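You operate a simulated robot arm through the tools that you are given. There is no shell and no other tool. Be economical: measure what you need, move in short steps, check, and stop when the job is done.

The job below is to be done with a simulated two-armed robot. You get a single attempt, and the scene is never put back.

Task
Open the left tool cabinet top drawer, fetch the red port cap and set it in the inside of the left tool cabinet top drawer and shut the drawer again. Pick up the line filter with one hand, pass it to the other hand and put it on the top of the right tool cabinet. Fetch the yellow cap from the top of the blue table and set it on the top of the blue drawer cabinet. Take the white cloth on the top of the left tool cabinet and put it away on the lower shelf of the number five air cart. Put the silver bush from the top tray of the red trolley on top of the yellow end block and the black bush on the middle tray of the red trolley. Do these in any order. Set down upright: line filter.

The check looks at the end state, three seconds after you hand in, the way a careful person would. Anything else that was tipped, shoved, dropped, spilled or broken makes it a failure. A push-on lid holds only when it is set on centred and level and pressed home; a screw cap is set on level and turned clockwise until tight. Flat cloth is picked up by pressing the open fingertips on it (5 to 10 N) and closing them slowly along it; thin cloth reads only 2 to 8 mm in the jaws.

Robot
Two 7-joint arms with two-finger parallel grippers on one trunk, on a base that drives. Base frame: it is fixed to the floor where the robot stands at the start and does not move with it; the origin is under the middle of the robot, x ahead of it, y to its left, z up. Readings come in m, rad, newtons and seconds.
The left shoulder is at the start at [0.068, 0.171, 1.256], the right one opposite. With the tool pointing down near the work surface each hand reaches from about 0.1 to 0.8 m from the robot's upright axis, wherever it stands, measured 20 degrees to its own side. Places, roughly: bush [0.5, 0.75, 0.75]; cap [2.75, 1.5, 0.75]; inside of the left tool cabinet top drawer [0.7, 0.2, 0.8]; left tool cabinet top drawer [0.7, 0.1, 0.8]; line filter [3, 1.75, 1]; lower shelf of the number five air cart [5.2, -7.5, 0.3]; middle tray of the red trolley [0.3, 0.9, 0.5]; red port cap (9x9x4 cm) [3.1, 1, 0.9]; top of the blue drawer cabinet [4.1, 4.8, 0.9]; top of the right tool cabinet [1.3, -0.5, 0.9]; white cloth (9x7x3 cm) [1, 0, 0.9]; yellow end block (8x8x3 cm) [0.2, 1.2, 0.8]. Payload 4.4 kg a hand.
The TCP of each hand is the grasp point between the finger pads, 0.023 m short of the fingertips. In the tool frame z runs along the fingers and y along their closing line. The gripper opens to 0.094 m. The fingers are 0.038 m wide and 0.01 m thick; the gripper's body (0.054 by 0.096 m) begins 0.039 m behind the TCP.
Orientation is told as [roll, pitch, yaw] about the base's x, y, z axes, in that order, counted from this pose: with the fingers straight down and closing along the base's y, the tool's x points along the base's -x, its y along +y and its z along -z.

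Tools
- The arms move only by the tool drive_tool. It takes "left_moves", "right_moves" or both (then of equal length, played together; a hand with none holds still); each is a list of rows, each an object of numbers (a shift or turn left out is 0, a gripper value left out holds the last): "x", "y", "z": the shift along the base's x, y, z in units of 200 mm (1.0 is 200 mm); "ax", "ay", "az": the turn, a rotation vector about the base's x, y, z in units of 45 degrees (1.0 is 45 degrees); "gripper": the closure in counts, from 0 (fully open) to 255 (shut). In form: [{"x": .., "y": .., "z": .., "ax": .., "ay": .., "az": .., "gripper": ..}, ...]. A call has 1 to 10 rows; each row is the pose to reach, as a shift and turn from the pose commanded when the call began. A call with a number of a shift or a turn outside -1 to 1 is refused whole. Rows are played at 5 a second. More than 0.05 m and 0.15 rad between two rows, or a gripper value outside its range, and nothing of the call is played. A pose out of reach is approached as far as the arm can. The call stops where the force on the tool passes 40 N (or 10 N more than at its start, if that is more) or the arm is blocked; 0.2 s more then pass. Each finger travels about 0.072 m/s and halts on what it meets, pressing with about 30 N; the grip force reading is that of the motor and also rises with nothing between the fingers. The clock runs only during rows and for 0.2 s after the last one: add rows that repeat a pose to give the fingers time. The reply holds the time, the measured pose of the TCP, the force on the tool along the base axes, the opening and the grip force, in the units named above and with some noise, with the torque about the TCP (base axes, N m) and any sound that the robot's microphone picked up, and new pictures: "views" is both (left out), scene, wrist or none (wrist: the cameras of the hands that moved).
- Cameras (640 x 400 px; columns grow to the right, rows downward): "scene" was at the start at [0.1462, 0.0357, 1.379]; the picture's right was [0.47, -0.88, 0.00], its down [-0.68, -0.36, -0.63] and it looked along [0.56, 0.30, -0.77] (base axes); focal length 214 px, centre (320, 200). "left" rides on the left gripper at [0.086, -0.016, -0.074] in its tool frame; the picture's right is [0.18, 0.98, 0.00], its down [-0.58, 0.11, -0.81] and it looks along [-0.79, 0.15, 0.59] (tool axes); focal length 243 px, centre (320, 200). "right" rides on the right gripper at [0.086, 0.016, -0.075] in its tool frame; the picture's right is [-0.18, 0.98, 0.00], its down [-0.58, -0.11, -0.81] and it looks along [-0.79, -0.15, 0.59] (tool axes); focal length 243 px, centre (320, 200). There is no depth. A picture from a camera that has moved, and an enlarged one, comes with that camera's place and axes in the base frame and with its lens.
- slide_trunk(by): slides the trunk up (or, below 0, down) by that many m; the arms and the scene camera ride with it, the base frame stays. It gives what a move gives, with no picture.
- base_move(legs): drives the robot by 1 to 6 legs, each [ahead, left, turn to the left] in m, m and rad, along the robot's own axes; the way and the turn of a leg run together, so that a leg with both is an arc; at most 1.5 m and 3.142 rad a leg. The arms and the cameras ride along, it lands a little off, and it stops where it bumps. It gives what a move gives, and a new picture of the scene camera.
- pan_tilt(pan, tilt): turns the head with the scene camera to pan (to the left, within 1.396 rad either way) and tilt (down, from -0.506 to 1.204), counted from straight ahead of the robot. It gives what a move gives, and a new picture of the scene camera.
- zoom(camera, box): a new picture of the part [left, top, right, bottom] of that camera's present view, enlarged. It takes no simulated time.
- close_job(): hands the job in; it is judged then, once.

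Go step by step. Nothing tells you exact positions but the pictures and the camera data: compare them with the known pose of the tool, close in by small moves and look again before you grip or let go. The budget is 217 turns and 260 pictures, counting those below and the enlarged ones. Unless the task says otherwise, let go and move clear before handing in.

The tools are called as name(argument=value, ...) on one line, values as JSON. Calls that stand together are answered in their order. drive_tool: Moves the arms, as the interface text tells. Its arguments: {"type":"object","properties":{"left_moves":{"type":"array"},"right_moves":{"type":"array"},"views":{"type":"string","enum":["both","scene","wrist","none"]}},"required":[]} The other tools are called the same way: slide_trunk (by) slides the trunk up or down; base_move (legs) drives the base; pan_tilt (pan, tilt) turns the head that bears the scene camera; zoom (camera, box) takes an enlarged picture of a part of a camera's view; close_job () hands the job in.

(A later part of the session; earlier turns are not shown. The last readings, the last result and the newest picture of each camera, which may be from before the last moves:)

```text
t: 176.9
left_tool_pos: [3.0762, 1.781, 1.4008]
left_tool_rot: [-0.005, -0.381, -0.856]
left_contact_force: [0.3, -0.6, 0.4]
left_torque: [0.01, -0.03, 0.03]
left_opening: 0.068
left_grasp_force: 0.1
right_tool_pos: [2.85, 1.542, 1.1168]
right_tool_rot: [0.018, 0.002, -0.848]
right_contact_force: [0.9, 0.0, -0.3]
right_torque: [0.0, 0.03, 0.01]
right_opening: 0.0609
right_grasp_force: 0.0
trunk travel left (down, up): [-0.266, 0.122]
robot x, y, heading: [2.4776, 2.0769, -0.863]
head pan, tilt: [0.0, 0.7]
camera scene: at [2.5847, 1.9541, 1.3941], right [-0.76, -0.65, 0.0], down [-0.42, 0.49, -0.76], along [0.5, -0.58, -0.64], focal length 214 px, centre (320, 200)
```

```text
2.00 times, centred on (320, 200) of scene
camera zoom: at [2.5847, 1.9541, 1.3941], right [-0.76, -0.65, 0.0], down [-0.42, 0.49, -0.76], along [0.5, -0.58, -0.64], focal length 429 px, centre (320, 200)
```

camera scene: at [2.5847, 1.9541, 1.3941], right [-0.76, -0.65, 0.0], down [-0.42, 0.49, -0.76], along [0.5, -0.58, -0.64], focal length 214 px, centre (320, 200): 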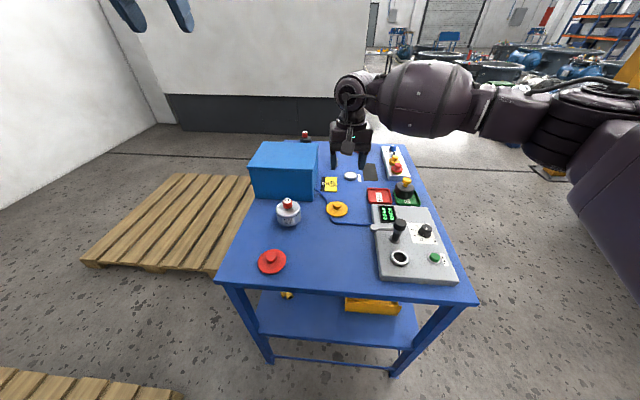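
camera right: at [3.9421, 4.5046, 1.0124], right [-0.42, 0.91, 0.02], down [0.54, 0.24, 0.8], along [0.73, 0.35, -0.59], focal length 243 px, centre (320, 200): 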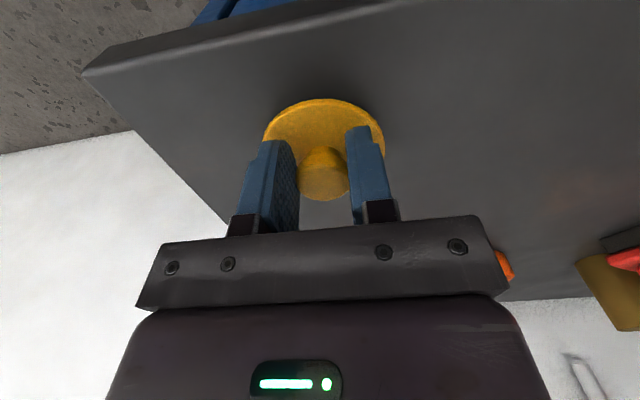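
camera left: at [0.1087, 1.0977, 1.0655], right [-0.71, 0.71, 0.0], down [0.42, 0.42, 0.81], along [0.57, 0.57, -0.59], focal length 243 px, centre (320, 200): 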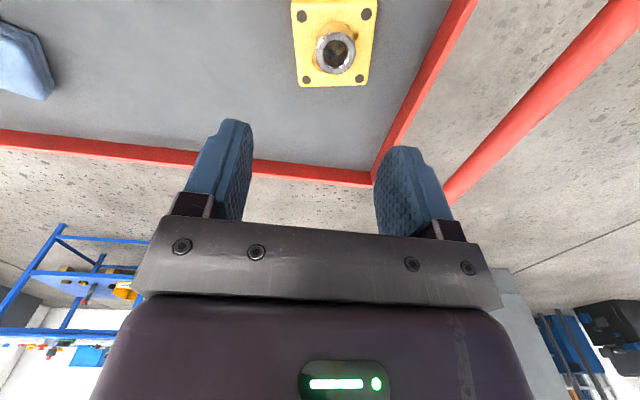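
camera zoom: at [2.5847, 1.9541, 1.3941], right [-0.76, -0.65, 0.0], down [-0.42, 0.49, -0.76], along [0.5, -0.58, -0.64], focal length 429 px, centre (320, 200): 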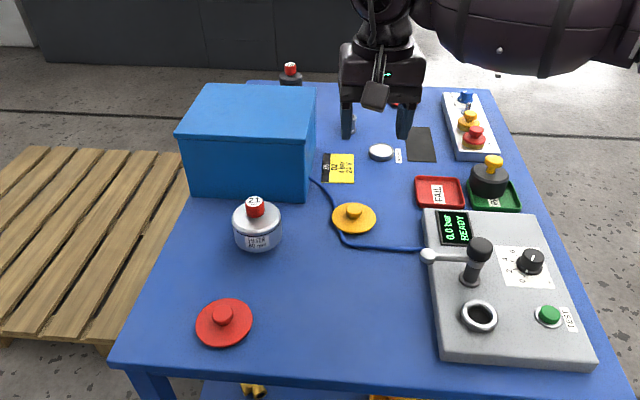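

The filter body is near (3.01, 1.625, 0.895), about 8 cm across. I'll bring the left hand upright above it.

drive_tool(left_moves=[{"x": -0.03, "y": -0.08, "z": -0.16, "ax": 0.09, "ay": 0.08, "gripper": 0}, {"x": -0.07, "y": -0.16, "z": -0.34, "ax": 0.18, "ay": 0.16}, {"x": -0.1, "y": -0.24, "z": -0.52, "ax": 0.27, "ay": 0.24}, {"x": -0.13, "y": -0.32, "z": -0.7, "ax": 0.366, "ay": 0.318}, {"x": -0.16, "y": -0.4, "z": -0.88, "ax": 0.366, "ay": 0.318}], right_moves=[{"x": -0.12, "y": 0.08}, {"x": -0.24, "y": 0.16}, {"x": -0.36, "y": 0.24}, {"x": -0.48, "y": 0.32}, {"x": -0.6, "y": 0.4}], views="none")

drive_tool(left_moves=[{"x": -0.06, "y": -0.12, "z": -0.18}, {"x": -0.12, "y": -0.25, "z": -0.36}, {"x": -0.17, "y": -0.38, "z": -0.56}, {"x": -0.17, "y": -0.38, "z": -0.76}], views="both")

```text
t: 178.1
left_tool_pos: [3.0393, 1.8108, 1.2331]
left_tool_rot: [-0.004, -0.003, -0.853]
left_contact_force: [0.3, 1.0, 0.7]
left_torque: [0.02, 0.02, -0.02]
left_opening: 0.0941
left_grasp_force: 0.1
left hand out of reach, approached as far as the arm can: row 1, 2, 3, 4, 5
right_tool_pos: [2.7305, 1.6216, 1.1165]
right_tool_rot: [0.018, 0.001, -0.849]
right_contact_force: [0.7, 0.6, -0.5]
right_torque: [-0.03, -0.01, 0.0]
right_opening: 0.0606
right_grasp_force: 0.1
trunk travel left (down, up): [-0.266, 0.122]
robot x, y, heading: [2.4788, 2.0818, -0.86]
head pan, tilt: [0.0, 0.7]
```

```text
t: 179.1
left_tool_pos: [3.0159, 1.8345, 1.1301]
left_tool_rot: [-0.004, -0.003, -0.854]
left_contact_force: [0.0, -0.3, 0.9]
left_torque: [0.01, 0.0, 0.0]
left_opening: 0.0942
left_grasp_force: 0.0
left hand out of reach, approached as far as the arm can: row 1, 2, 3, 4
right_tool_pos: [2.7315, 1.6205, 1.1141]
right_tool_rot: [0.015, 0.003, -0.849]
right_contact_force: [0.4, -0.8, 0.1]
right_torque: [-0.04, 0.0, 0.03]
right_opening: 0.0609
right_grasp_force: 0.0
trunk travel left (down, up): [-0.266, 0.122]
robot x, y, heading: [2.4761, 2.0827, -0.861]
head pan, tilt: [0.0, 0.7]
camera scene: at [2.5851, 1.9544, 1.394], right [-0.76, -0.65, 0.0], down [-0.42, 0.49, -0.76], along [0.5, -0.58, -0.64], focal length 214 px, centre (320, 200)
camera left: at [2.9469, 1.8891, 1.2025], right [0.62, 0.78, 0.0], down [0.47, -0.36, 0.81], along [0.63, -0.5, -0.59], focal length 243 px, centre (320, 200)
```

scene: 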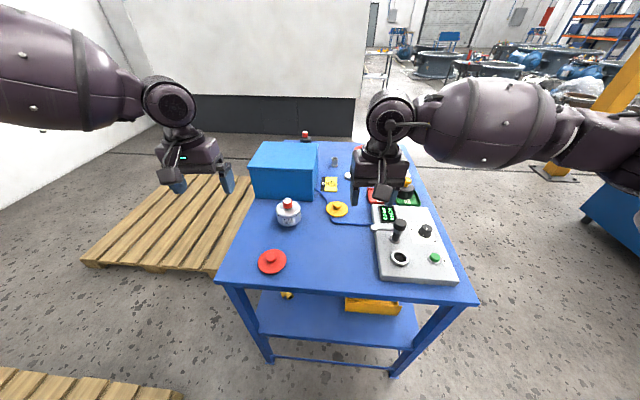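
left: 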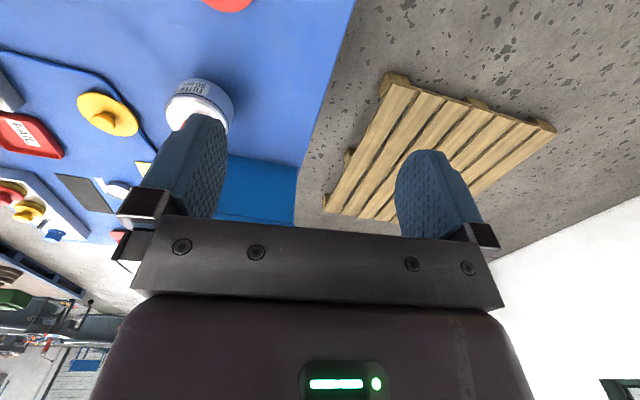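

The left arm can't come that far inboard, so the right hand will take the filter. I'll shift the base left.

base_move(legs=[[0, 0.22, 0]])

zoom(camera="scene", box=[280, 150, 440, 250])

```text
t: 181.7
left_tool_pos: [3.1854, 1.9814, 1.1298]
left_tool_rot: [-0.004, 0.0, -0.85]
left_contact_force: [-0.1, -0.2, 0.2]
left_torque: [0.02, -0.04, -0.01]
left_opening: 0.094
left_grasp_force: 0.0
right_tool_pos: [2.9009, 1.767, 1.115]
right_tool_rot: [0.017, 0.002, -0.847]
right_contact_force: [0.2, 0.4, 0.0]
right_torque: [-0.03, 0.0, 0.03]
right_opening: 0.0607
right_grasp_force: 0.1
trunk travel left (down, up): [-0.266, 0.122]
robot x, y, heading: [2.6416, 2.2245, -0.854]
head pan, tilt: [0.0, 0.7]
camera scene: at [2.7536, 2.0999, 1.3941], right [-0.76, -0.65, 0.0], down [-0.42, 0.49, -0.76], along [0.5, -0.58, -0.64], focal length 214 px, centre (320, 200)
```

scene: 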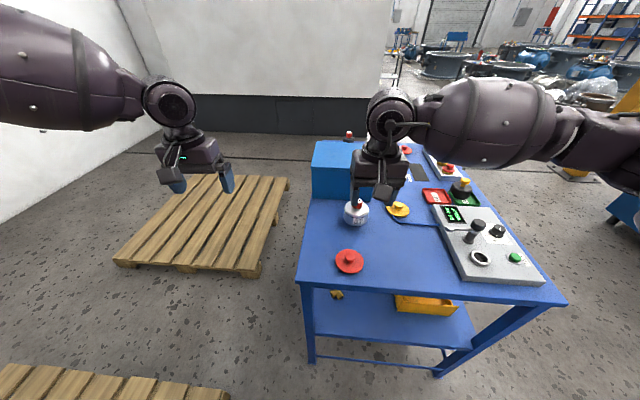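

```text
4.00 times, centred on (360, 200) of scene
camera zoom: at [2.7536, 2.0999, 1.3941], right [-0.76, -0.65, 0.0], down [-0.42, 0.49, -0.76], along [0.5, -0.58, -0.64], focal length 858 px, centre (160, 200)
```

zoom: 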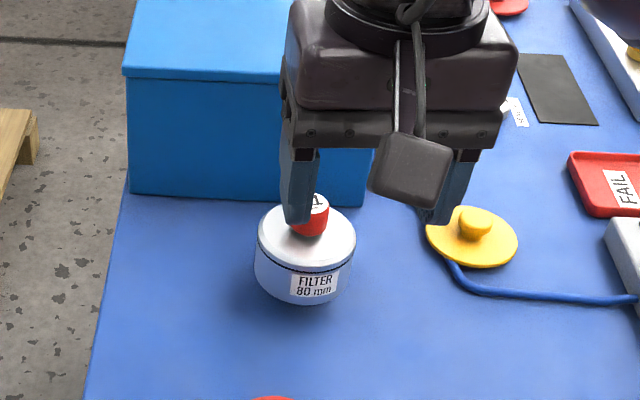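

The filter is an 80 mm can (body z 0.87 to 0.92) on a brass foot with a red top. I plan to take it from above with the right hand and receive it with the left hand pointing sideways, so I'll first test in free air whether the left arm can turn that way.

drive_tool(left_moves=[{"az": 0.17}, {"az": 0.34}, {"az": 0.51}, {"az": 0.68}, {"az": 0.85}, {"az": 1.0}], views="none")

drive_tool(left_moves=[{"az": 0.17}, {"az": 0.34}, {"az": 0.51}, {"az": 0.68}, {"az": 0.85}, {"az": 1.0}], views="none")

drive_tool(left_moves=[{"ax": -0.11, "ay": 0.125}, {"ax": -0.22, "ay": 0.25}, {"ax": -0.33, "ay": 0.375}, {"ax": -0.44, "ay": 0.5}, {"ax": -0.55, "ay": 0.63}, {"ax": -0.657, "ay": 0.754}], views="scene")

```text
t: 183.1
left_tool_pos: [3.1852, 1.9814, 1.1278]
left_tool_rot: [-0.003, 0.0, -0.063]
left_contact_force: [0.1, -0.5, 0.0]
left_torque: [0.01, -0.02, 0.02]
left_opening: 0.0939
left_grasp_force: 0.0
right_tool_pos: [2.9, 1.7666, 1.1158]
right_tool_rot: [0.017, 0.001, -0.846]
right_contact_force: [0.3, 0.2, 0.6]
right_torque: [0.0, 0.03, 0.0]
right_opening: 0.0606
right_grasp_force: 0.1
trunk travel left (down, up): [-0.266, 0.122]
robot x, y, heading: [2.6456, 2.2252, -0.858]
head pan, tilt: [0.0, 0.7]
```

```text
t: 184.5
left_tool_pos: [3.1847, 1.9812, 1.1278]
left_tool_rot: [-0.004, 0.001, 0.72]
left_contact_force: [0.5, -0.1, -0.7]
left_torque: [0.0, -0.04, 0.02]
left_opening: 0.0939
left_grasp_force: 0.1
right_tool_pos: [2.9009, 1.7672, 1.1147]
right_tool_rot: [0.019, 0.003, -0.847]
right_contact_force: [0.6, -0.3, 0.2]
right_torque: [0.01, 0.01, -0.02]
right_opening: 0.061
right_grasp_force: 0.0
trunk travel left (down, up): [-0.266, 0.122]
robot x, y, heading: [2.6506, 2.2294, -0.86]
head pan, tilt: [0.0, 0.7]
```

```text
t: 185.9
left_tool_pos: [3.1794, 1.9875, 1.1367]
left_tool_rot: [-0.005, 0.78, 0.719]
left_contact_force: [0.5, 1.1, -0.6]
left_torque: [-0.01, -0.01, -0.02]
left_opening: 0.094
left_grasp_force: 0.1
left hand out of reach, approached as far as the arm can: row 6
right_tool_pos: [2.9011, 1.7682, 1.1159]
right_tool_rot: [0.016, 0.001, -0.846]
right_contact_force: [-0.1, 0.4, -0.1]
right_torque: [0.01, 0.0, -0.01]
right_opening: 0.0609
right_grasp_force: 0.0
trunk travel left (down, up): [-0.266, 0.122]
robot x, y, heading: [2.6438, 2.2214, -0.856]
head pan, tilt: [0.0, 0.7]
camera scene: at [2.7531, 2.1009, 1.3943], right [-0.76, -0.65, 0.0], down [-0.42, 0.49, -0.77], along [0.5, -0.58, -0.64], focal length 214 px, centre (320, 200)
```

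scene: 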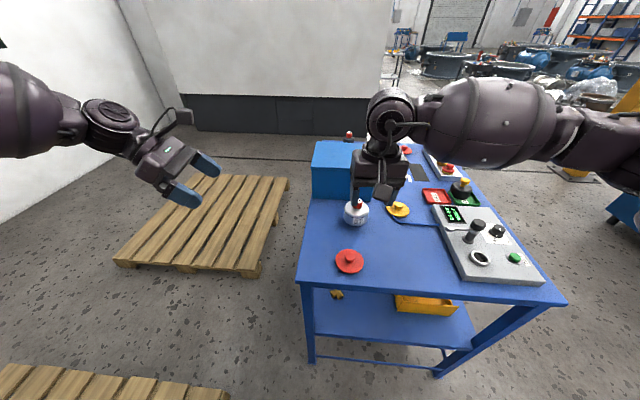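

That works. I'll try tilting further towards horizontal, a little further left.

drive_tool(left_moves=[{"x": 0.08, "y": 0.07}, {"x": 0.16, "y": 0.13, "ax": -0.11, "ay": 0.125}, {"x": 0.24, "y": 0.2, "ax": -0.22, "ay": 0.25}, {"x": 0.32, "y": 0.27, "ax": -0.33, "ay": 0.375}, {"x": 0.38, "y": 0.33, "ax": -0.44, "ay": 0.5}], views="scene")

```text
t: 187.1
left_tool_pos: [3.1793, 2.0551, 1.1806]
left_tool_rot: [-0.01, 0.911, 0.721]
left_contact_force: [-0.4, -0.3, -0.1]
left_torque: [0.0, -0.02, -0.03]
left_opening: 0.0939
left_grasp_force: 0.0
left hand out of reach, approached as far as the arm can: row 2, 3, 4, 5
right_tool_pos: [2.901, 1.7663, 1.1135]
right_tool_rot: [0.017, 0.003, -0.846]
right_contact_force: [0.1, -1.1, -0.5]
right_torque: [0.02, -0.05, -0.02]
right_opening: 0.0606
right_grasp_force: 0.1
trunk travel left (down, up): [-0.266, 0.122]
robot x, y, heading: [2.6503, 2.222, -0.857]
head pan, tilt: [0.0, 0.7]
camera scene: at [2.7536, 2.0989, 1.3939], right [-0.76, -0.65, 0.0], down [-0.42, 0.49, -0.76], along [0.5, -0.58, -0.64], focal length 214 px, centre (320, 200)
```

scene: 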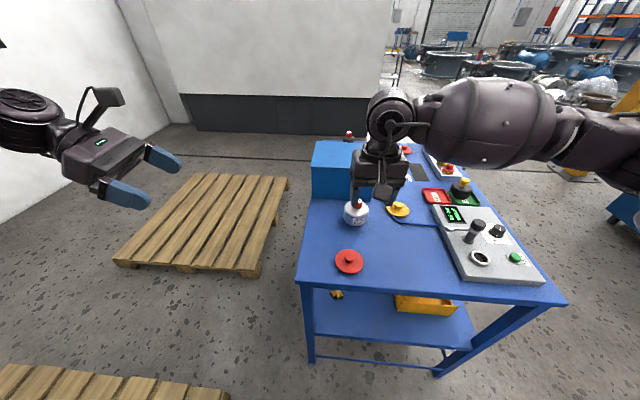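

Moving outboard was the wrong way, so I'll try inboard instead with more tilt.

drive_tool(left_moves=[{"x": -0.08, "y": -0.17, "z": -0.05}, {"x": -0.15, "y": -0.34, "z": -0.1}, {"x": -0.22, "y": -0.52, "z": -0.15, "ax": -0.1, "ay": 0.12}, {"x": -0.3, "y": -0.7, "z": -0.2, "ax": -0.2, "ay": 0.24}, {"x": -0.37, "y": -0.86, "z": -0.25, "ax": -0.28, "ay": 0.32}], views="scene")

```text
t: 188.3
left_tool_pos: [3.0009, 1.9317, 1.2665]
left_tool_rot: [-0.073, 1.089, 0.743]
left_contact_force: [-0.4, 0.0, 0.4]
left_torque: [0.09, -0.04, 0.04]
left_opening: 0.0942
left_grasp_force: 0.1
left hand out of reach, approached as far as the arm can: row 1, 2, 3, 4, 5
right_tool_pos: [2.8983, 1.7631, 1.1146]
right_tool_rot: [0.021, 0.003, -0.847]
right_contact_force: [-0.6, -0.1, -0.4]
right_torque: [0.08, -0.06, 0.0]
right_opening: 0.0609
right_grasp_force: 0.0
trunk travel left (down, up): [-0.266, 0.122]
robot x, y, heading: [2.6511, 2.2226, -0.858]
head pan, tilt: [0.0, 0.7]
camera scene: at [2.7499, 2.0957, 1.394], right [-0.76, -0.65, 0.0], down [-0.42, 0.49, -0.76], along [0.5, -0.58, -0.64], focal length 214 px, centre (320, 200)
```

scene: 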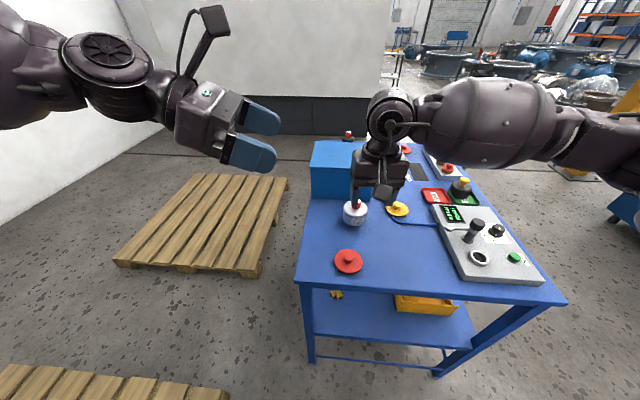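

The arm reaches it, but a simpler way suggests itself: the left hand pointing forward, camera below, and gripping the lower half of the can. I'll turn the left hand back while the right hand goes over the filter.

drive_tool(left_moves=[{"ax": 0.113, "ay": -0.13}, {"ax": 0.226, "ay": -0.26}, {"ax": 0.34, "ay": -0.39}, {"ax": 0.453, "ay": -0.52}, {"ax": 0.566, "ay": -0.65}, {"ax": 0.68, "ay": -0.78}, {"ax": 0.793, "ay": -0.915}], right_moves=[{"x": 0.08, "y": -0.1, "gripper": 0}, {"x": 0.17, "y": -0.22}, {"x": 0.25, "y": -0.34}, {"x": 0.35, "y": -0.46}, {"x": 0.42, "y": -0.55}, {"x": 0.495, "y": -0.64, "z": -0.1}, {"x": 0.495, "y": -0.64, "z": -0.25}], views="wrist")

```text
t: 189.9
left_tool_pos: [3.0068, 1.9779, 1.2624]
left_tool_rot: [-0.098, 0.141, 0.727]
left_contact_force: [-0.4, 0.4, 0.2]
left_torque: [0.01, -0.01, 0.02]
left_opening: 0.0941
left_grasp_force: 0.1
left hand out of reach, approached as far as the arm can: row 6, 7
right_tool_pos: [3.0008, 1.6379, 1.0655]
right_tool_rot: [0.018, 0.002, -0.845]
right_contact_force: [0.6, -0.1, 0.1]
right_torque: [-0.01, 0.01, 0.0]
right_opening: 0.094
right_grasp_force: 0.1
trunk travel left (down, up): [-0.266, 0.122]
robot x, y, heading: [2.6455, 2.2279, -0.859]
head pan, tilt: [0.0, 0.7]
camera right: at [2.9528, 1.7117, 1.1392], right [0.86, 0.51, 0.02], down [0.29, -0.52, 0.8], along [0.42, -0.68, -0.6], focal length 243 px, centre (320, 200)
camera left: at [2.9565, 1.9209, 1.3486], right [-0.8, 0.6, -0.07], down [0.39, 0.6, 0.7], along [0.46, 0.53, -0.71], focal length 243 px, centre (320, 200)
```

right: 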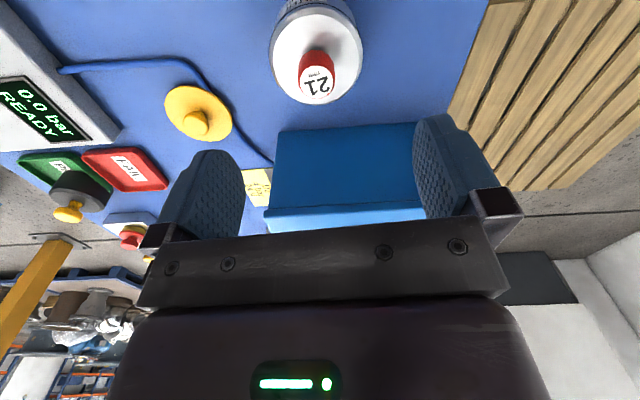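
left: 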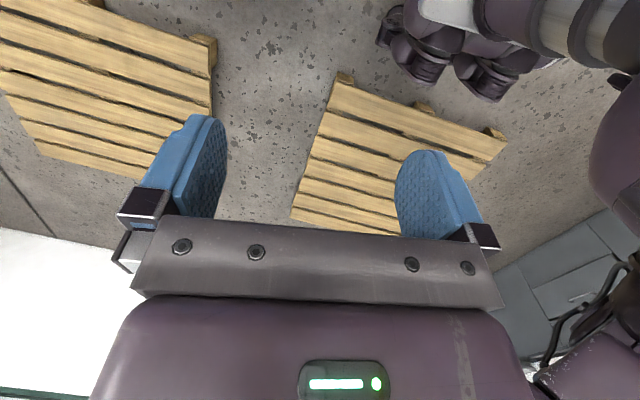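

The filter is centred at (3.001, 1.635). I'll descend the right hand while the left yaws back.

drive_tool(left_moves=[{"x": 0.08, "y": 0.07, "az": -0.17}, {"x": 0.16, "y": 0.14, "az": -0.34}, {"x": 0.24, "y": 0.21, "az": -0.51}, {"x": 0.32, "y": 0.28, "az": -0.68}, {"x": 0.4, "y": 0.35, "az": -0.85}, {"x": 0.45, "y": 0.4, "az": -1.0}], right_moves=[{"y": -0.015, "z": -0.1}, {"y": -0.015, "z": -0.2}, {"y": -0.015, "z": -0.3}, {"y": -0.015, "z": -0.4}, {"y": -0.015, "z": -0.43}, {"y": -0.015, "z": -0.43}], views="wrist")

```text
t: 191.3
left_tool_pos: [3.0973, 2.0557, 1.26]
left_tool_rot: [-0.097, 0.143, -0.061]
left_contact_force: [-0.7, -0.1, -0.2]
left_torque: [0.01, 0.01, 0.03]
left_opening: 0.0942
left_grasp_force: 0.0
right_tool_pos: [3.0001, 1.6355, 0.9796]
right_tool_rot: [0.016, 0.002, -0.845]
right_contact_force: [1.1, 0.1, 0.1]
right_torque: [0.03, -0.02, 0.04]
right_opening: 0.0941
right_grasp_force: 0.1
trunk travel left (down, up): [-0.266, 0.122]
robot x, y, heading: [2.6454, 2.2267, -0.857]
head pan, tilt: [0.0, 0.7]
camera right: at [2.9533, 1.7094, 1.0534], right [0.86, 0.51, 0.02], down [0.3, -0.52, 0.8], along [0.42, -0.68, -0.6], focal length 243 px, centre (320, 200)
camera left: at [3.0218, 2.0519, 1.3475], right [-0.14, 0.99, -0.07], down [0.7, 0.14, 0.7], along [0.7, 0.05, -0.71], focal length 243 px, centre (320, 200)
```

right: 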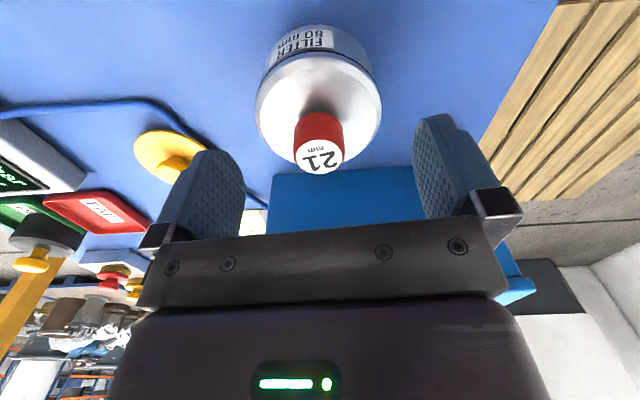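
left: 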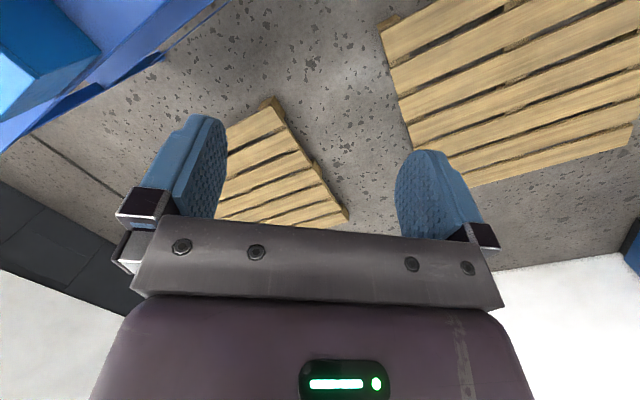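

Centred. I'll descend to z 0.932 and close gently.

drive_tool(left_moves=[{"az": -0.17}, {"az": -0.34}, {"az": -0.51}, {"az": -0.68}, {"az": -0.85}, {"az": -1.0}, {"az": -1.0}], right_moves=[{"y": -0.005, "z": -0.1}, {"y": -0.005, "z": -0.18}, {"y": -0.005, "z": -0.237}, {"y": -0.005, "z": -0.237, "gripper": 60}, {"y": -0.005, "z": -0.237, "gripper": 80}, {"y": -0.005, "z": -0.237, "gripper": 80}, {"y": -0.005, "z": -0.237, "gripper": 80}], views="wrist")

```text
t: 192.9
left_tool_pos: [3.0968, 2.0558, 1.2613]
left_tool_rot: [-0.097, 0.144, -0.846]
left_contact_force: [0.1, 0.0, -0.3]
left_torque: [-0.01, 0.02, 0.05]
left_opening: 0.0939
left_grasp_force: 0.1
right_tool_pos: [2.9997, 1.6357, 0.9309]
right_tool_rot: [0.017, 0.003, -0.846]
right_contact_force: [-0.3, -1.7, -0.5]
right_torque: [-0.01, 0.08, -0.01]
right_opening: 0.0793
right_grasp_force: 30.2
trunk travel left (down, up): [-0.266, 0.122]
robot x, y, heading: [2.646, 2.2229, -0.856]
head pan, tilt: [0.0, 0.7]
camera right: at [2.9536, 1.7096, 1.0061], right [0.86, 0.51, 0.02], down [0.3, -0.52, 0.8], along [0.42, -0.68, -0.6], focal length 243 px, centre (320, 200)
camera left: at [3.0409, 2.1058, 1.348], right [0.6, 0.8, -0.07], down [0.6, -0.39, 0.7], along [0.53, -0.46, -0.71], focal length 243 px, centre (320, 200)
```

right: 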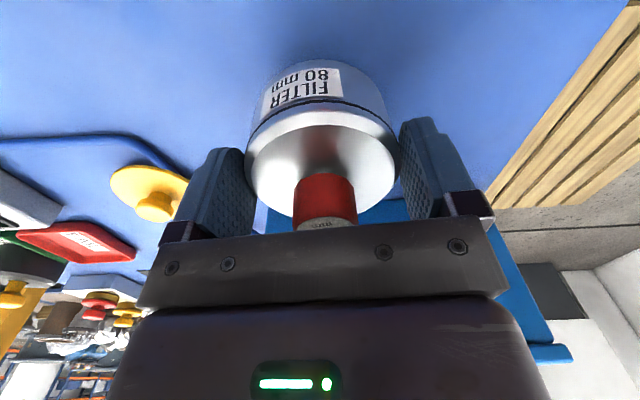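
left: 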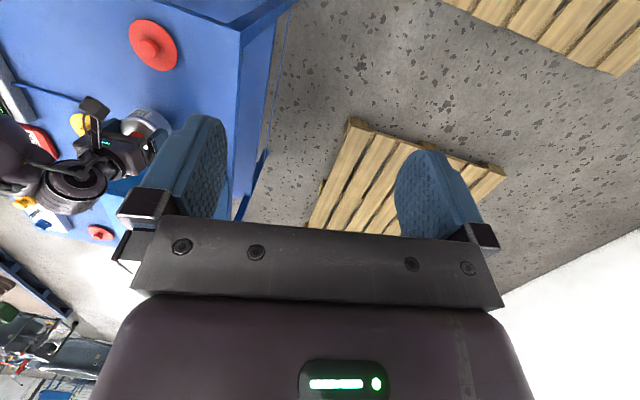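

Gripped at 79 mm. I'll lift with the right hand and begin tilting the left hand to point forward.

drive_tool(left_moves=[{"x": 0.1, "y": -0.11, "ax": 0.081, "ay": -0.093}, {"x": 0.2, "y": -0.22, "ax": -0.054, "ay": -0.21}, {"x": 0.3, "y": -0.33, "ax": -0.188, "ay": -0.327}, {"x": 0.4, "y": -0.45, "ax": -0.323, "ay": -0.444}, {"x": 0.5, "y": -0.57, "ax": -0.458, "ay": -0.561}, {"x": 0.59, "y": -0.68, "ax": -0.5925, "ay": -0.678}], right_moves=[{"z": 0.12}, {"z": 0.3}, {"z": 0.48}, {"z": 0.66}, {"z": 0.84}, {"z": 1.0}], views="none")

base_move(legs=[[-0.35, 0, 0]])

```text
t: 194.3
left_tool_pos: [3.2152, 1.9185, 1.261]
left_tool_rot: [-0.001, -0.559, -0.864]
left_contact_force: [0.2, 1.0, -0.8]
left_torque: [-0.03, 0.04, 0.02]
left_opening: 0.094
left_grasp_force: 0.0
right_tool_pos: [3.0008, 1.634, 1.1331]
right_tool_rot: [0.017, 0.003, -0.844]
right_contact_force: [-1.2, 0.8, -5.3]
right_torque: [0.01, 0.04, -0.01]
right_opening: 0.0794
right_grasp_force: 30.1
trunk travel left (down, up): [-0.266, 0.122]
robot x, y, heading: [2.6458, 2.2259, -0.861]
head pan, tilt: [0.0, 0.7]
```

```text
t: 196.6
left_tool_pos: [2.9908, 2.1836, 1.2603]
left_tool_rot: [0.0, -0.558, -0.86]
left_contact_force: [-0.1, 0.0, 0.1]
left_torque: [-0.02, -0.04, -0.06]
left_opening: 0.094
left_grasp_force: 0.0
right_tool_pos: [2.7772, 1.8974, 1.1326]
right_tool_rot: [0.017, 0.001, -0.839]
right_contact_force: [1.0, -0.4, -4.5]
right_torque: [0.05, 0.02, -0.03]
right_opening: 0.0793
right_grasp_force: 30.5
trunk travel left (down, up): [-0.266, 0.122]
robot x, y, heading: [2.4236, 2.4885, -0.854]
head pan, tilt: [0.0, 0.7]
camera scene: at [2.5275, 2.3607, 1.394], right [-0.75, -0.66, 0.0], down [-0.42, 0.48, -0.77], along [0.5, -0.58, -0.64], focal length 214 px, centre (320, 200)
```

scene: 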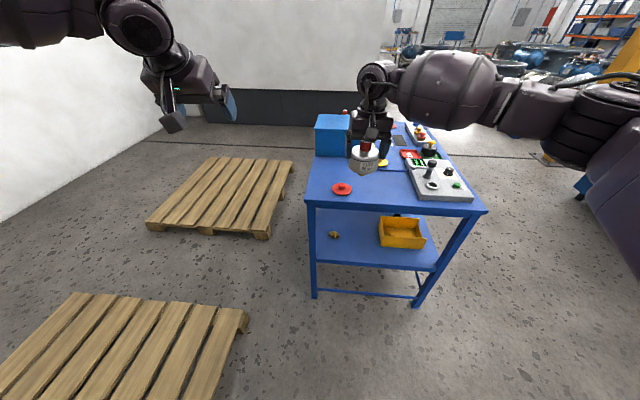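

The filter is held. I'll tilt the left hand on to nearly horizontal and yaw it inward, and bring the right hand towards the centre.

drive_tool(left_moves=[{"ax": -0.1255, "ay": -0.108}, {"ax": -0.251, "ay": -0.216}, {"ax": -0.3765, "ay": -0.324}, {"ax": -0.502, "ay": -0.432}, {"ax": -0.6275, "ay": -0.54}, {"ax": -0.753, "ay": -0.648}], views="none")

drive_tool(left_moves=[{"az": -0.15}, {"az": -0.3}, {"az": -0.45}, {"az": -0.6}, {"az": -0.75}, {"az": -0.89}], right_moves=[{"x": 0.09, "y": 0.08, "z": 0.05}, {"x": 0.18, "y": 0.16, "z": 0.1}, {"x": 0.27, "y": 0.24, "z": 0.15}, {"x": 0.36, "y": 0.32, "z": 0.2}, {"x": 0.45, "y": 0.4, "z": 0.25}, {"x": 0.55, "y": 0.48, "z": 0.3}], views="both")

```text
t: 197.9
left_tool_pos: [2.9906, 2.182, 1.2607]
left_tool_rot: [-0.009, -1.341, -0.851]
left_contact_force: [0.0, 0.0, -1.3]
left_torque: [-0.04, 0.0, 0.06]
left_opening: 0.0941
left_grasp_force: 0.0
right_tool_pos: [2.7782, 1.8966, 1.1319]
right_tool_rot: [0.015, 0.005, -0.839]
right_contact_force: [-0.7, 0.5, -4.9]
right_torque: [0.05, -0.01, 0.0]
right_opening: 0.079
right_grasp_force: 29.2
trunk travel left (down, up): [-0.266, 0.122]
robot x, y, heading: [2.4224, 2.4881, -0.848]
head pan, tilt: [0.0, 0.7]
```

```text
t: 199.3
left_tool_pos: [2.9918, 2.1828, 1.2607]
left_tool_rot: [-0.018, -1.338, -1.542]
left_contact_force: [0.6, 0.6, 0.3]
left_torque: [0.0, 0.01, 0.02]
left_opening: 0.0937
left_grasp_force: 0.0
right_tool_pos: [2.8894, 1.9941, 1.1933]
right_tool_rot: [0.016, 0.001, -0.839]
right_contact_force: [1.0, 0.4, -5.1]
right_torque: [0.04, 0.02, 0.03]
right_opening: 0.0789
right_grasp_force: 29.4
trunk travel left (down, up): [-0.266, 0.122]
robot x, y, heading: [2.4206, 2.4853, -0.852]
head pan, tilt: [0.0, 0.7]
camera scene: at [2.5289, 2.3614, 1.394], right [-0.75, -0.66, 0.0], down [-0.43, 0.48, -0.76], along [0.5, -0.58, -0.64], focal length 214 px, centre (320, 200)
camera right: at [2.8416, 2.0677, 1.2668], right [0.85, 0.52, 0.01], down [0.3, -0.52, 0.8], along [0.43, -0.68, -0.6], focal length 243 px, centre (320, 200)
camera left: at [2.974, 2.2758, 1.1932], right [0.98, 0.05, -0.18], down [0.1, 0.65, 0.75], along [0.16, -0.76, 0.63], focal length 243 px, centre (320, 200)
```

scene: 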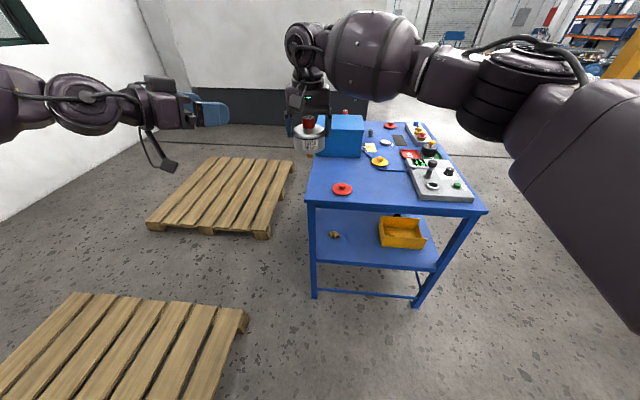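
right: 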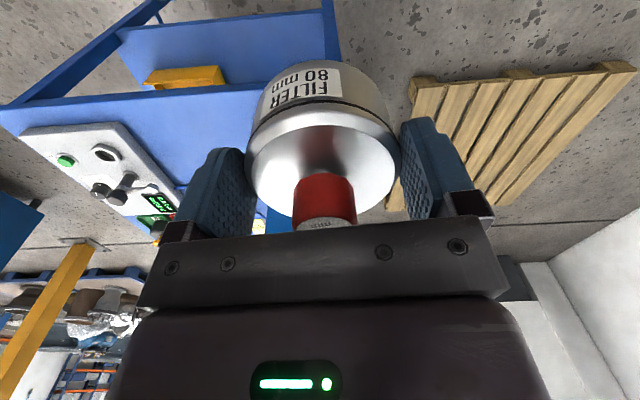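
left: 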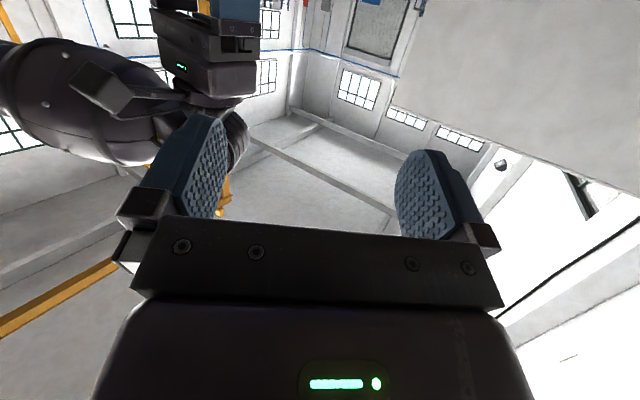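

Good: the left tool points along −y, 13° down. The filter axis is at (2.889, 1.994), body z from 1.13 to 1.18. I'll bring the left hand in line behind it, low.

drive_tool(left_moves=[{"x": -0.1, "y": 0.05, "z": -0.16}, {"x": -0.2, "y": 0.05, "z": -0.32}, {"x": -0.3, "y": 0.05, "z": -0.48}, {"x": -0.42, "y": 0, "z": -0.6}, {"x": -0.51, "y": -0.15, "z": -0.65}, {"x": -0.51, "y": -0.3, "z": -0.65}], views="both")

```text
t: 200.8
left_tool_pos: [2.8976, 2.1569, 1.1568]
left_tool_rot: [-0.005, -1.336, -1.554]
left_contact_force: [-0.1, 0.0, -0.3]
left_torque: [0.0, 0.0, -0.02]
left_opening: 0.0943
left_grasp_force: 0.1
left hand out of reach, approached as far as the arm can: row 5, 6
right_tool_pos: [2.8876, 1.9921, 1.1921]
right_tool_rot: [0.016, 0.003, -0.839]
right_contact_force: [-0.2, 0.5, -4.9]
right_torque: [0.04, -0.01, -0.03]
right_opening: 0.079
right_grasp_force: 30.6
trunk travel left (down, up): [-0.266, 0.122]
robot x, y, heading: [2.4199, 2.4864, -0.85]
head pan, tilt: [0.0, 0.7]
camera scene: at [2.528, 2.36, 1.394], right [-0.75, -0.66, 0.0], down [-0.42, 0.48, -0.76], along [0.5, -0.57, -0.64], focal length 214 px, centre (320, 200)
camera left: at [2.8798, 2.2487, 1.0895], right [0.98, 0.05, -0.18], down [0.1, 0.65, 0.75], along [0.16, -0.76, 0.63], focal length 243 px, centre (320, 200)
```

scene: 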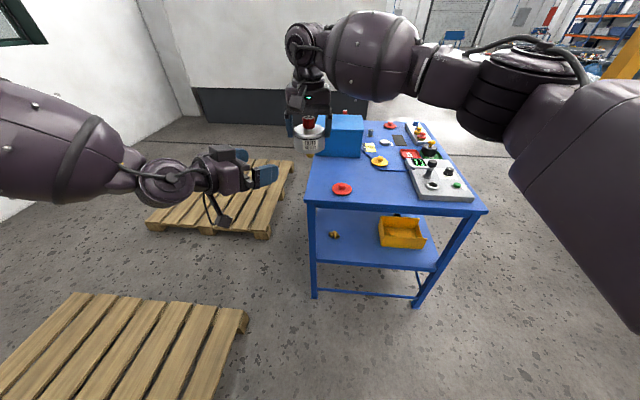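
left: 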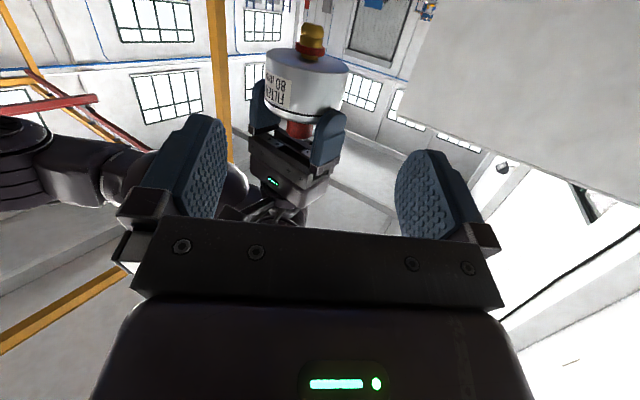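

The left arm can't go further inboard, so I'll draw the left hand back a little and bring the right hand with the filter over to the left side.

drive_tool(left_moves=[{"x": 0.1, "y": 0.12, "z": 0.06}, {"x": 0.2, "y": 0.25, "z": 0.12}, {"x": 0.3, "y": 0.38, "z": 0.18}, {"x": 0.4, "y": 0.5, "z": 0.22}], views="none")

drive_tool(right_moves=[{"x": 0.08, "y": 0.14, "z": 0.06}, {"x": 0.16, "y": 0.28, "z": 0.12}, {"x": 0.24, "y": 0.42, "z": 0.18}, {"x": 0.31, "y": 0.55, "z": 0.25}, {"x": 0.377, "y": 0.665, "z": 0.25}], views="scene")

```text
t: 201.8
left_tool_pos: [2.9782, 2.2577, 1.2027]
left_tool_rot: [-0.004, -1.339, -1.555]
left_contact_force: [0.9, 0.7, 0.8]
left_torque: [0.0, 0.01, 0.02]
left_opening: 0.0937
left_grasp_force: 0.1
right_tool_pos: [2.8873, 1.9946, 1.1919]
right_tool_rot: [0.015, 0.002, -0.839]
right_contact_force: [-0.1, -0.4, -5.0]
right_torque: [0.01, 0.03, -0.01]
right_opening: 0.0788
right_grasp_force: 30.2
trunk travel left (down, up): [-0.266, 0.122]
robot x, y, heading: [2.4188, 2.4852, -0.85]
head pan, tilt: [0.0, 0.7]
```

```text
t: 202.9
left_tool_pos: [2.9791, 2.2573, 1.2003]
left_tool_rot: [-0.008, -1.339, -1.553]
left_contact_force: [-0.3, 0.0, 0.2]
left_torque: [0.01, -0.02, -0.02]
left_opening: 0.0939
left_grasp_force: 0.1
right_tool_pos: [2.9646, 2.1282, 1.2419]
right_tool_rot: [0.015, 0.003, -0.839]
right_contact_force: [-0.4, 0.9, -5.3]
right_torque: [0.02, 0.06, -0.01]
right_opening: 0.0789
right_grasp_force: 30.0
trunk travel left (down, up): [-0.266, 0.122]
robot x, y, heading: [2.4233, 2.4843, -0.852]
head pan, tilt: [0.0, 0.7]
camera scene: at [2.5289, 2.3614, 1.394], right [-0.75, -0.66, 0.0], down [-0.43, 0.48, -0.76], along [0.5, -0.58, -0.64], focal length 214 px, centre (320, 200)
```

scene: 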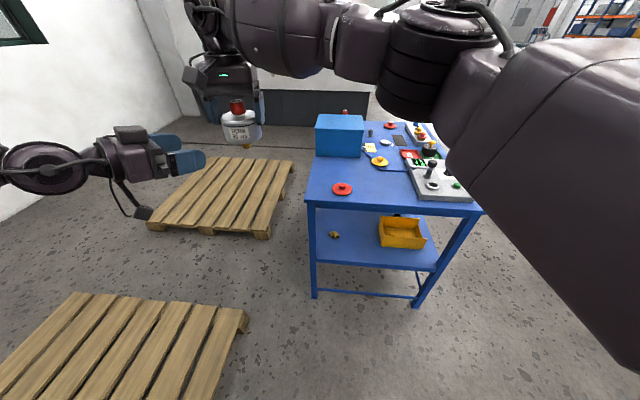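

I'll align the left hand in x and z, approach half way, and check.

drive_tool(left_moves=[{"x": -0.04, "z": -0.05}, {"x": -0.073, "z": -0.1}, {"x": -0.073, "y": -0.1, "z": -0.1}, {"x": -0.073, "y": -0.22, "z": -0.1}], views="both")

zoom(camera="scene", box=[120, 60, 320, 185])

```text
t: 203.9
left_tool_pos: [2.9655, 2.2139, 1.1821]
left_tool_rot: [-0.001, -1.336, -1.554]
left_contact_force: [-0.5, 0.3, 1.2]
left_torque: [0.02, -0.03, 0.0]
left_opening: 0.0938
left_grasp_force: 0.3
right_tool_pos: [2.9625, 2.1258, 1.2429]
right_tool_rot: [0.019, 0.004, -0.839]
right_contact_force: [-0.8, -0.2, -4.0]
right_torque: [0.04, 0.03, -0.05]
right_opening: 0.0791
right_grasp_force: 30.5
trunk travel left (down, up): [-0.266, 0.122]
robot x, y, heading: [2.4208, 2.4828, -0.852]
head pan, tilt: [0.0, 0.7]
camera scene: at [2.528, 2.3598, 1.3939], right [-0.75, -0.66, 0.0], down [-0.42, 0.48, -0.76], along [0.5, -0.57, -0.64], focal length 214 px, centre (320, 200)
camera left: at [2.9485, 2.3051, 1.1145], right [0.98, 0.05, -0.18], down [0.1, 0.65, 0.75], along [0.16, -0.76, 0.63], focal length 243 px, centre (320, 200)
```

scene: 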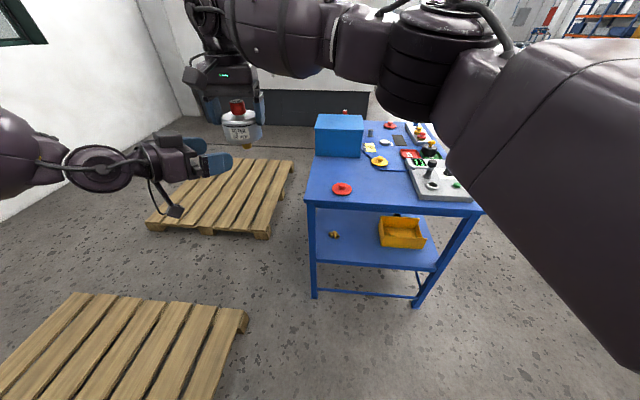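
left: 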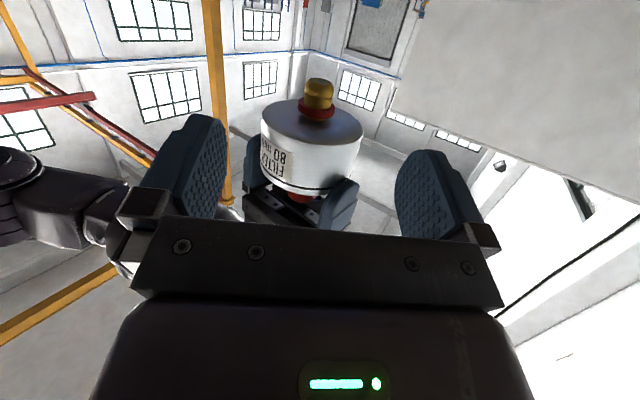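

```text
3.20 times, centred on (220, 122) of scene
camera zoom: at [2.528, 2.3598, 1.3939], right [-0.75, -0.66, 0.0], down [-0.42, 0.48, -0.76], along [0.5, -0.57, -0.64], focal length 686 px, centre (640, 448)
```

zoom: 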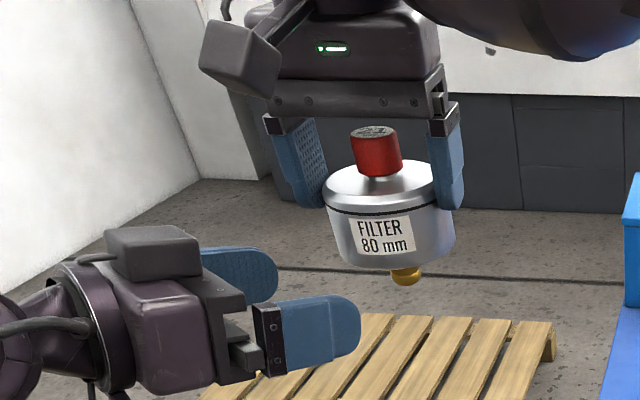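

The alignment is good. I'll advance the left hand around the can.

drive_tool(left_moves=[{"x": -0.02, "y": -0.1}, {"x": -0.02, "y": -0.2}, {"x": -0.02, "y": -0.3}, {"x": -0.02, "y": -0.4}], views="wrist")

zoom(camera="scene", box=[120, 60, 320, 185])

```text
t: 204.9
left_tool_pos: [2.9613, 2.1309, 1.1818]
left_tool_rot: [-0.004, -1.338, -1.553]
left_contact_force: [0.1, 0.1, 0.1]
left_torque: [0.0, 0.02, 0.01]
left_opening: 0.0942
left_grasp_force: 0.1
right_tool_pos: [2.9634, 2.1251, 1.2429]
right_tool_rot: [0.017, 0.002, -0.84]
right_contact_force: [-0.1, 0.0, -4.6]
right_torque: [0.02, 0.01, 0.01]
right_opening: 0.0793
right_grasp_force: 30.2
trunk travel left (down, up): [-0.266, 0.122]
robot x, y, heading: [2.4144, 2.4845, -0.853]
head pan, tilt: [0.0, 0.7]
camera left: at [2.9438, 2.2235, 1.1141], right [0.98, 0.05, -0.18], down [0.1, 0.65, 0.75], along [0.16, -0.76, 0.63], focal length 243 px, centre (320, 200)
```

left: 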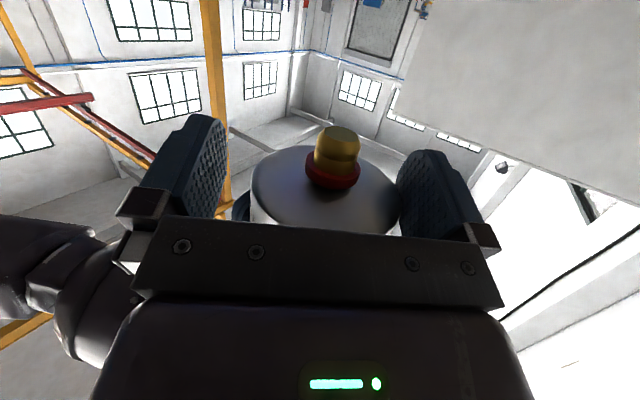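

```text
3.20 times, centred on (220, 122) of scene
camera zoom: at [2.5281, 2.3598, 1.3939], right [-0.75, -0.66, 0.0], down [-0.42, 0.48, -0.76], along [0.5, -0.57, -0.64], focal length 686 px, centre (640, 448)
```

zoom: 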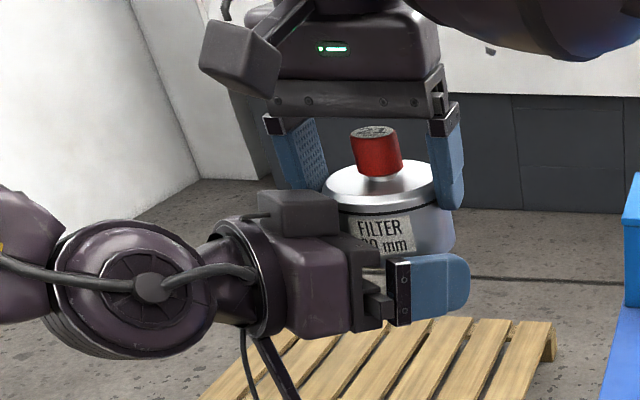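

The left fingers overlap the can's bottom by a little over 1 cm. I'll raise 7 mm, ease back slightly, then close the left hand.

drive_tool(left_moves=[{"y": 0.03, "z": 0.0}, {"y": 0.03, "z": 0.035}, {"y": 0.03, "z": 0.035, "gripper": 40}, {"y": 0.03, "z": 0.035, "gripper": 80}, {"y": 0.03, "z": 0.035, "gripper": 80}, {"y": 0.03, "z": 0.035, "gripper": 80}], views="wrist")

zoom(camera="scene", box=[120, 60, 320, 185])

```text
t: 206.2
left_tool_pos: [2.9651, 2.1399, 1.186]
left_tool_rot: [-0.02, -1.333, -1.53]
left_contact_force: [0.7, -0.4, 0.8]
left_torque: [-0.15, 0.07, 0.04]
left_opening: 0.0792
left_grasp_force: 29.8
right_tool_pos: [2.9619, 2.1248, 1.2428]
right_tool_rot: [0.015, 0.002, -0.842]
right_contact_force: [-1.2, 0.1, -1.9]
right_torque: [0.25, 0.01, -0.02]
right_opening: 0.0787
right_grasp_force: 30.2
trunk travel left (down, up): [-0.266, 0.122]
robot x, y, heading: [2.4217, 2.4847, -0.851]
head pan, tilt: [0.0, 0.7]
stopped in row 5 (left hand): the force on the tool passed its limit at 41 N (the readings are from after the stop); the commanded pose is now the measured one
camera left: at [2.9458, 2.2325, 1.1193], right [0.98, 0.07, -0.18], down [0.1, 0.65, 0.76], along [0.17, -0.76, 0.63], focal length 243 px, centre (320, 200)
```

left: 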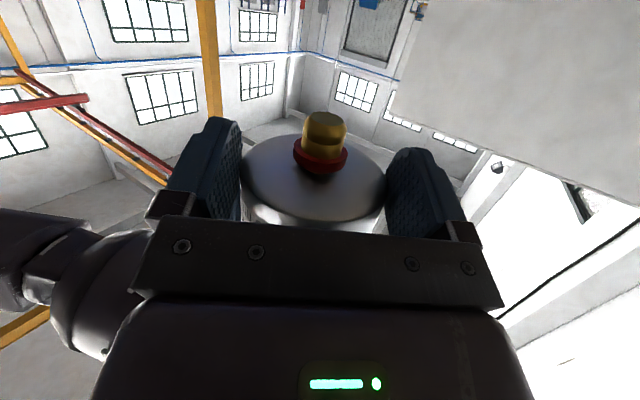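

```text
3.20 times, centred on (220, 122) of scene
camera zoom: at [2.5281, 2.3604, 1.394], right [-0.75, -0.66, 0.0], down [-0.42, 0.48, -0.76], along [0.5, -0.58, -0.64], focal length 686 px, centre (640, 448)
```

zoom: 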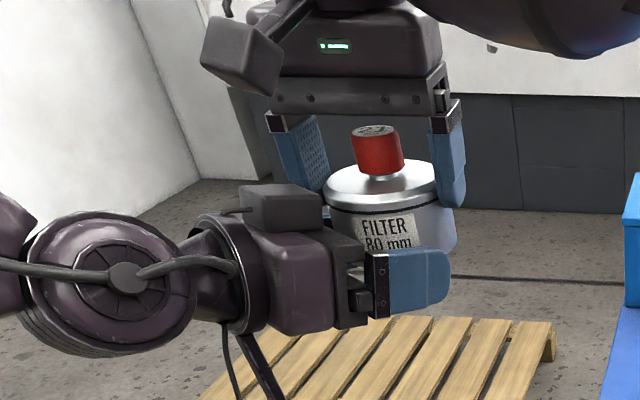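

The left grips at 79 mm. I'll open the right hand and raise it.

drive_tool(right_moves=[{"gripper": 60}, {"gripper": 30}, {"gripper": 0}, {"gripper": 0}, {"z": 0.05}, {"z": 0.12}, {"z": 0.25}, {"z": 0.45}], views="none")

zoom(camera="scene", box=[120, 60, 320, 185])

```text
t: 207.9
left_tool_pos: [2.9641, 2.1413, 1.1878]
left_tool_rot: [-0.017, -1.334, -1.535]
left_contact_force: [-1.1, 0.8, -0.4]
left_torque: [0.06, -0.02, -0.01]
left_opening: 0.0792
left_grasp_force: 29.9
right_tool_pos: [2.9604, 2.1265, 1.3335]
right_tool_rot: [0.013, 0.001, -0.841]
right_contact_force: [0.2, 0.5, 0.1]
right_torque: [-0.01, 0.0, 0.02]
right_opening: 0.0938
right_grasp_force: 0.1
trunk travel left (down, up): [-0.266, 0.122]
robot x, y, heading: [2.4216, 2.4868, -0.855]
head pan, tilt: [0.0, 0.7]
```

```text
3.20 times, centred on (220, 122) of scene
camera zoom: at [2.5274, 2.3616, 1.3943], right [-0.75, -0.66, 0.0], down [-0.42, 0.48, -0.77], along [0.5, -0.58, -0.64], focal length 686 px, centre (640, 448)
```

zoom: 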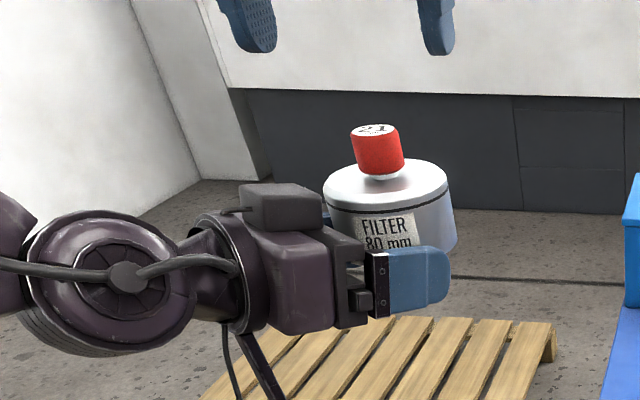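

The left hand holds the filter. Next, the red port cap from the table's long side: I'll turn and go round the table corner.

base_move(legs=[[0, 0, 1.53], [-1.25, -0.55, 0]])

pan_tilt(pan=-0.7, tilt=0.5)

```text
t: 218.6
left_tool_pos: [2.1645, 1.7821, 1.1855]
left_tool_rot: [-0.019, -1.331, 0.013]
left_contact_force: [0.1, 0.8, -0.7]
left_torque: [0.01, 0.11, 0.03]
left_opening: 0.0792
left_grasp_force: 30.0
right_tool_pos: [2.1785, 1.778, 1.3336]
right_tool_rot: [0.015, 0.004, 0.704]
right_contact_force: [0.4, 0.2, 0.3]
right_torque: [0.04, 0.01, -0.03]
right_opening: 0.094
right_grasp_force: 0.2
trunk travel left (down, up): [-0.266, 0.122]
robot x, y, heading: [1.8109, 1.2456, 0.693]
head pan, tilt: [0.0, 0.7]
camera scene: at [1.9306, 1.3529, 1.394], right [0.64, -0.77, 0.0], down [-0.5, -0.41, -0.76], along [0.59, 0.49, -0.64], focal length 214 px, centre (320, 200)
```

scene: 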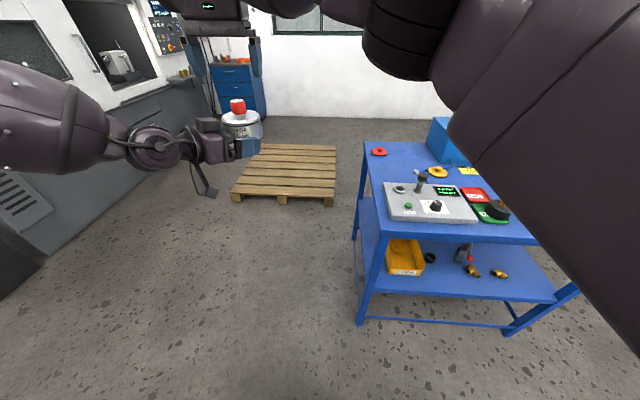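

```text
t: 219.7
left_tool_pos: [2.1647, 1.7815, 1.1871]
left_tool_rot: [-0.019, -1.329, 0.014]
left_contact_force: [-0.2, -0.8, 0.6]
left_torque: [0.0, 0.1, 0.01]
left_opening: 0.0791
left_grasp_force: 30.2
right_tool_pos: [2.1801, 1.7767, 1.3331]
right_tool_rot: [0.015, 0.004, 0.703]
right_contact_force: [-0.3, 0.3, -0.1]
right_torque: [-0.02, 0.01, 0.02]
right_opening: 0.0941
right_grasp_force: 0.0
trunk travel left (down, up): [-0.266, 0.122]
robot x, y, heading: [1.8056, 1.2443, 0.698]
head pan, tilt: [-0.7, 0.499]
camera scene: at [1.9563, 1.2983, 1.4117], right [-0.01, -1.0, 0.0], down [-0.48, 0.0, -0.88], along [0.88, -0.01, -0.48], focal length 214 px, centre (320, 200)
```

scene: 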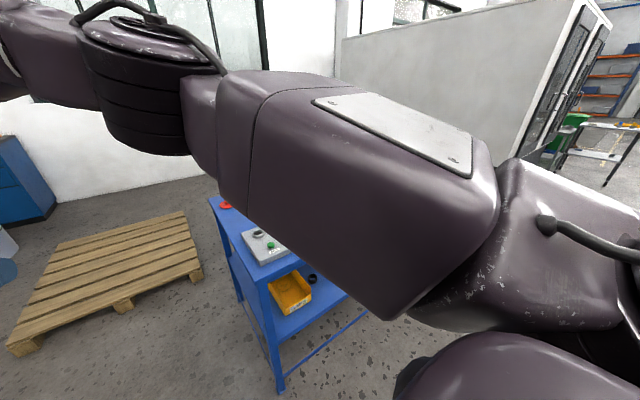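

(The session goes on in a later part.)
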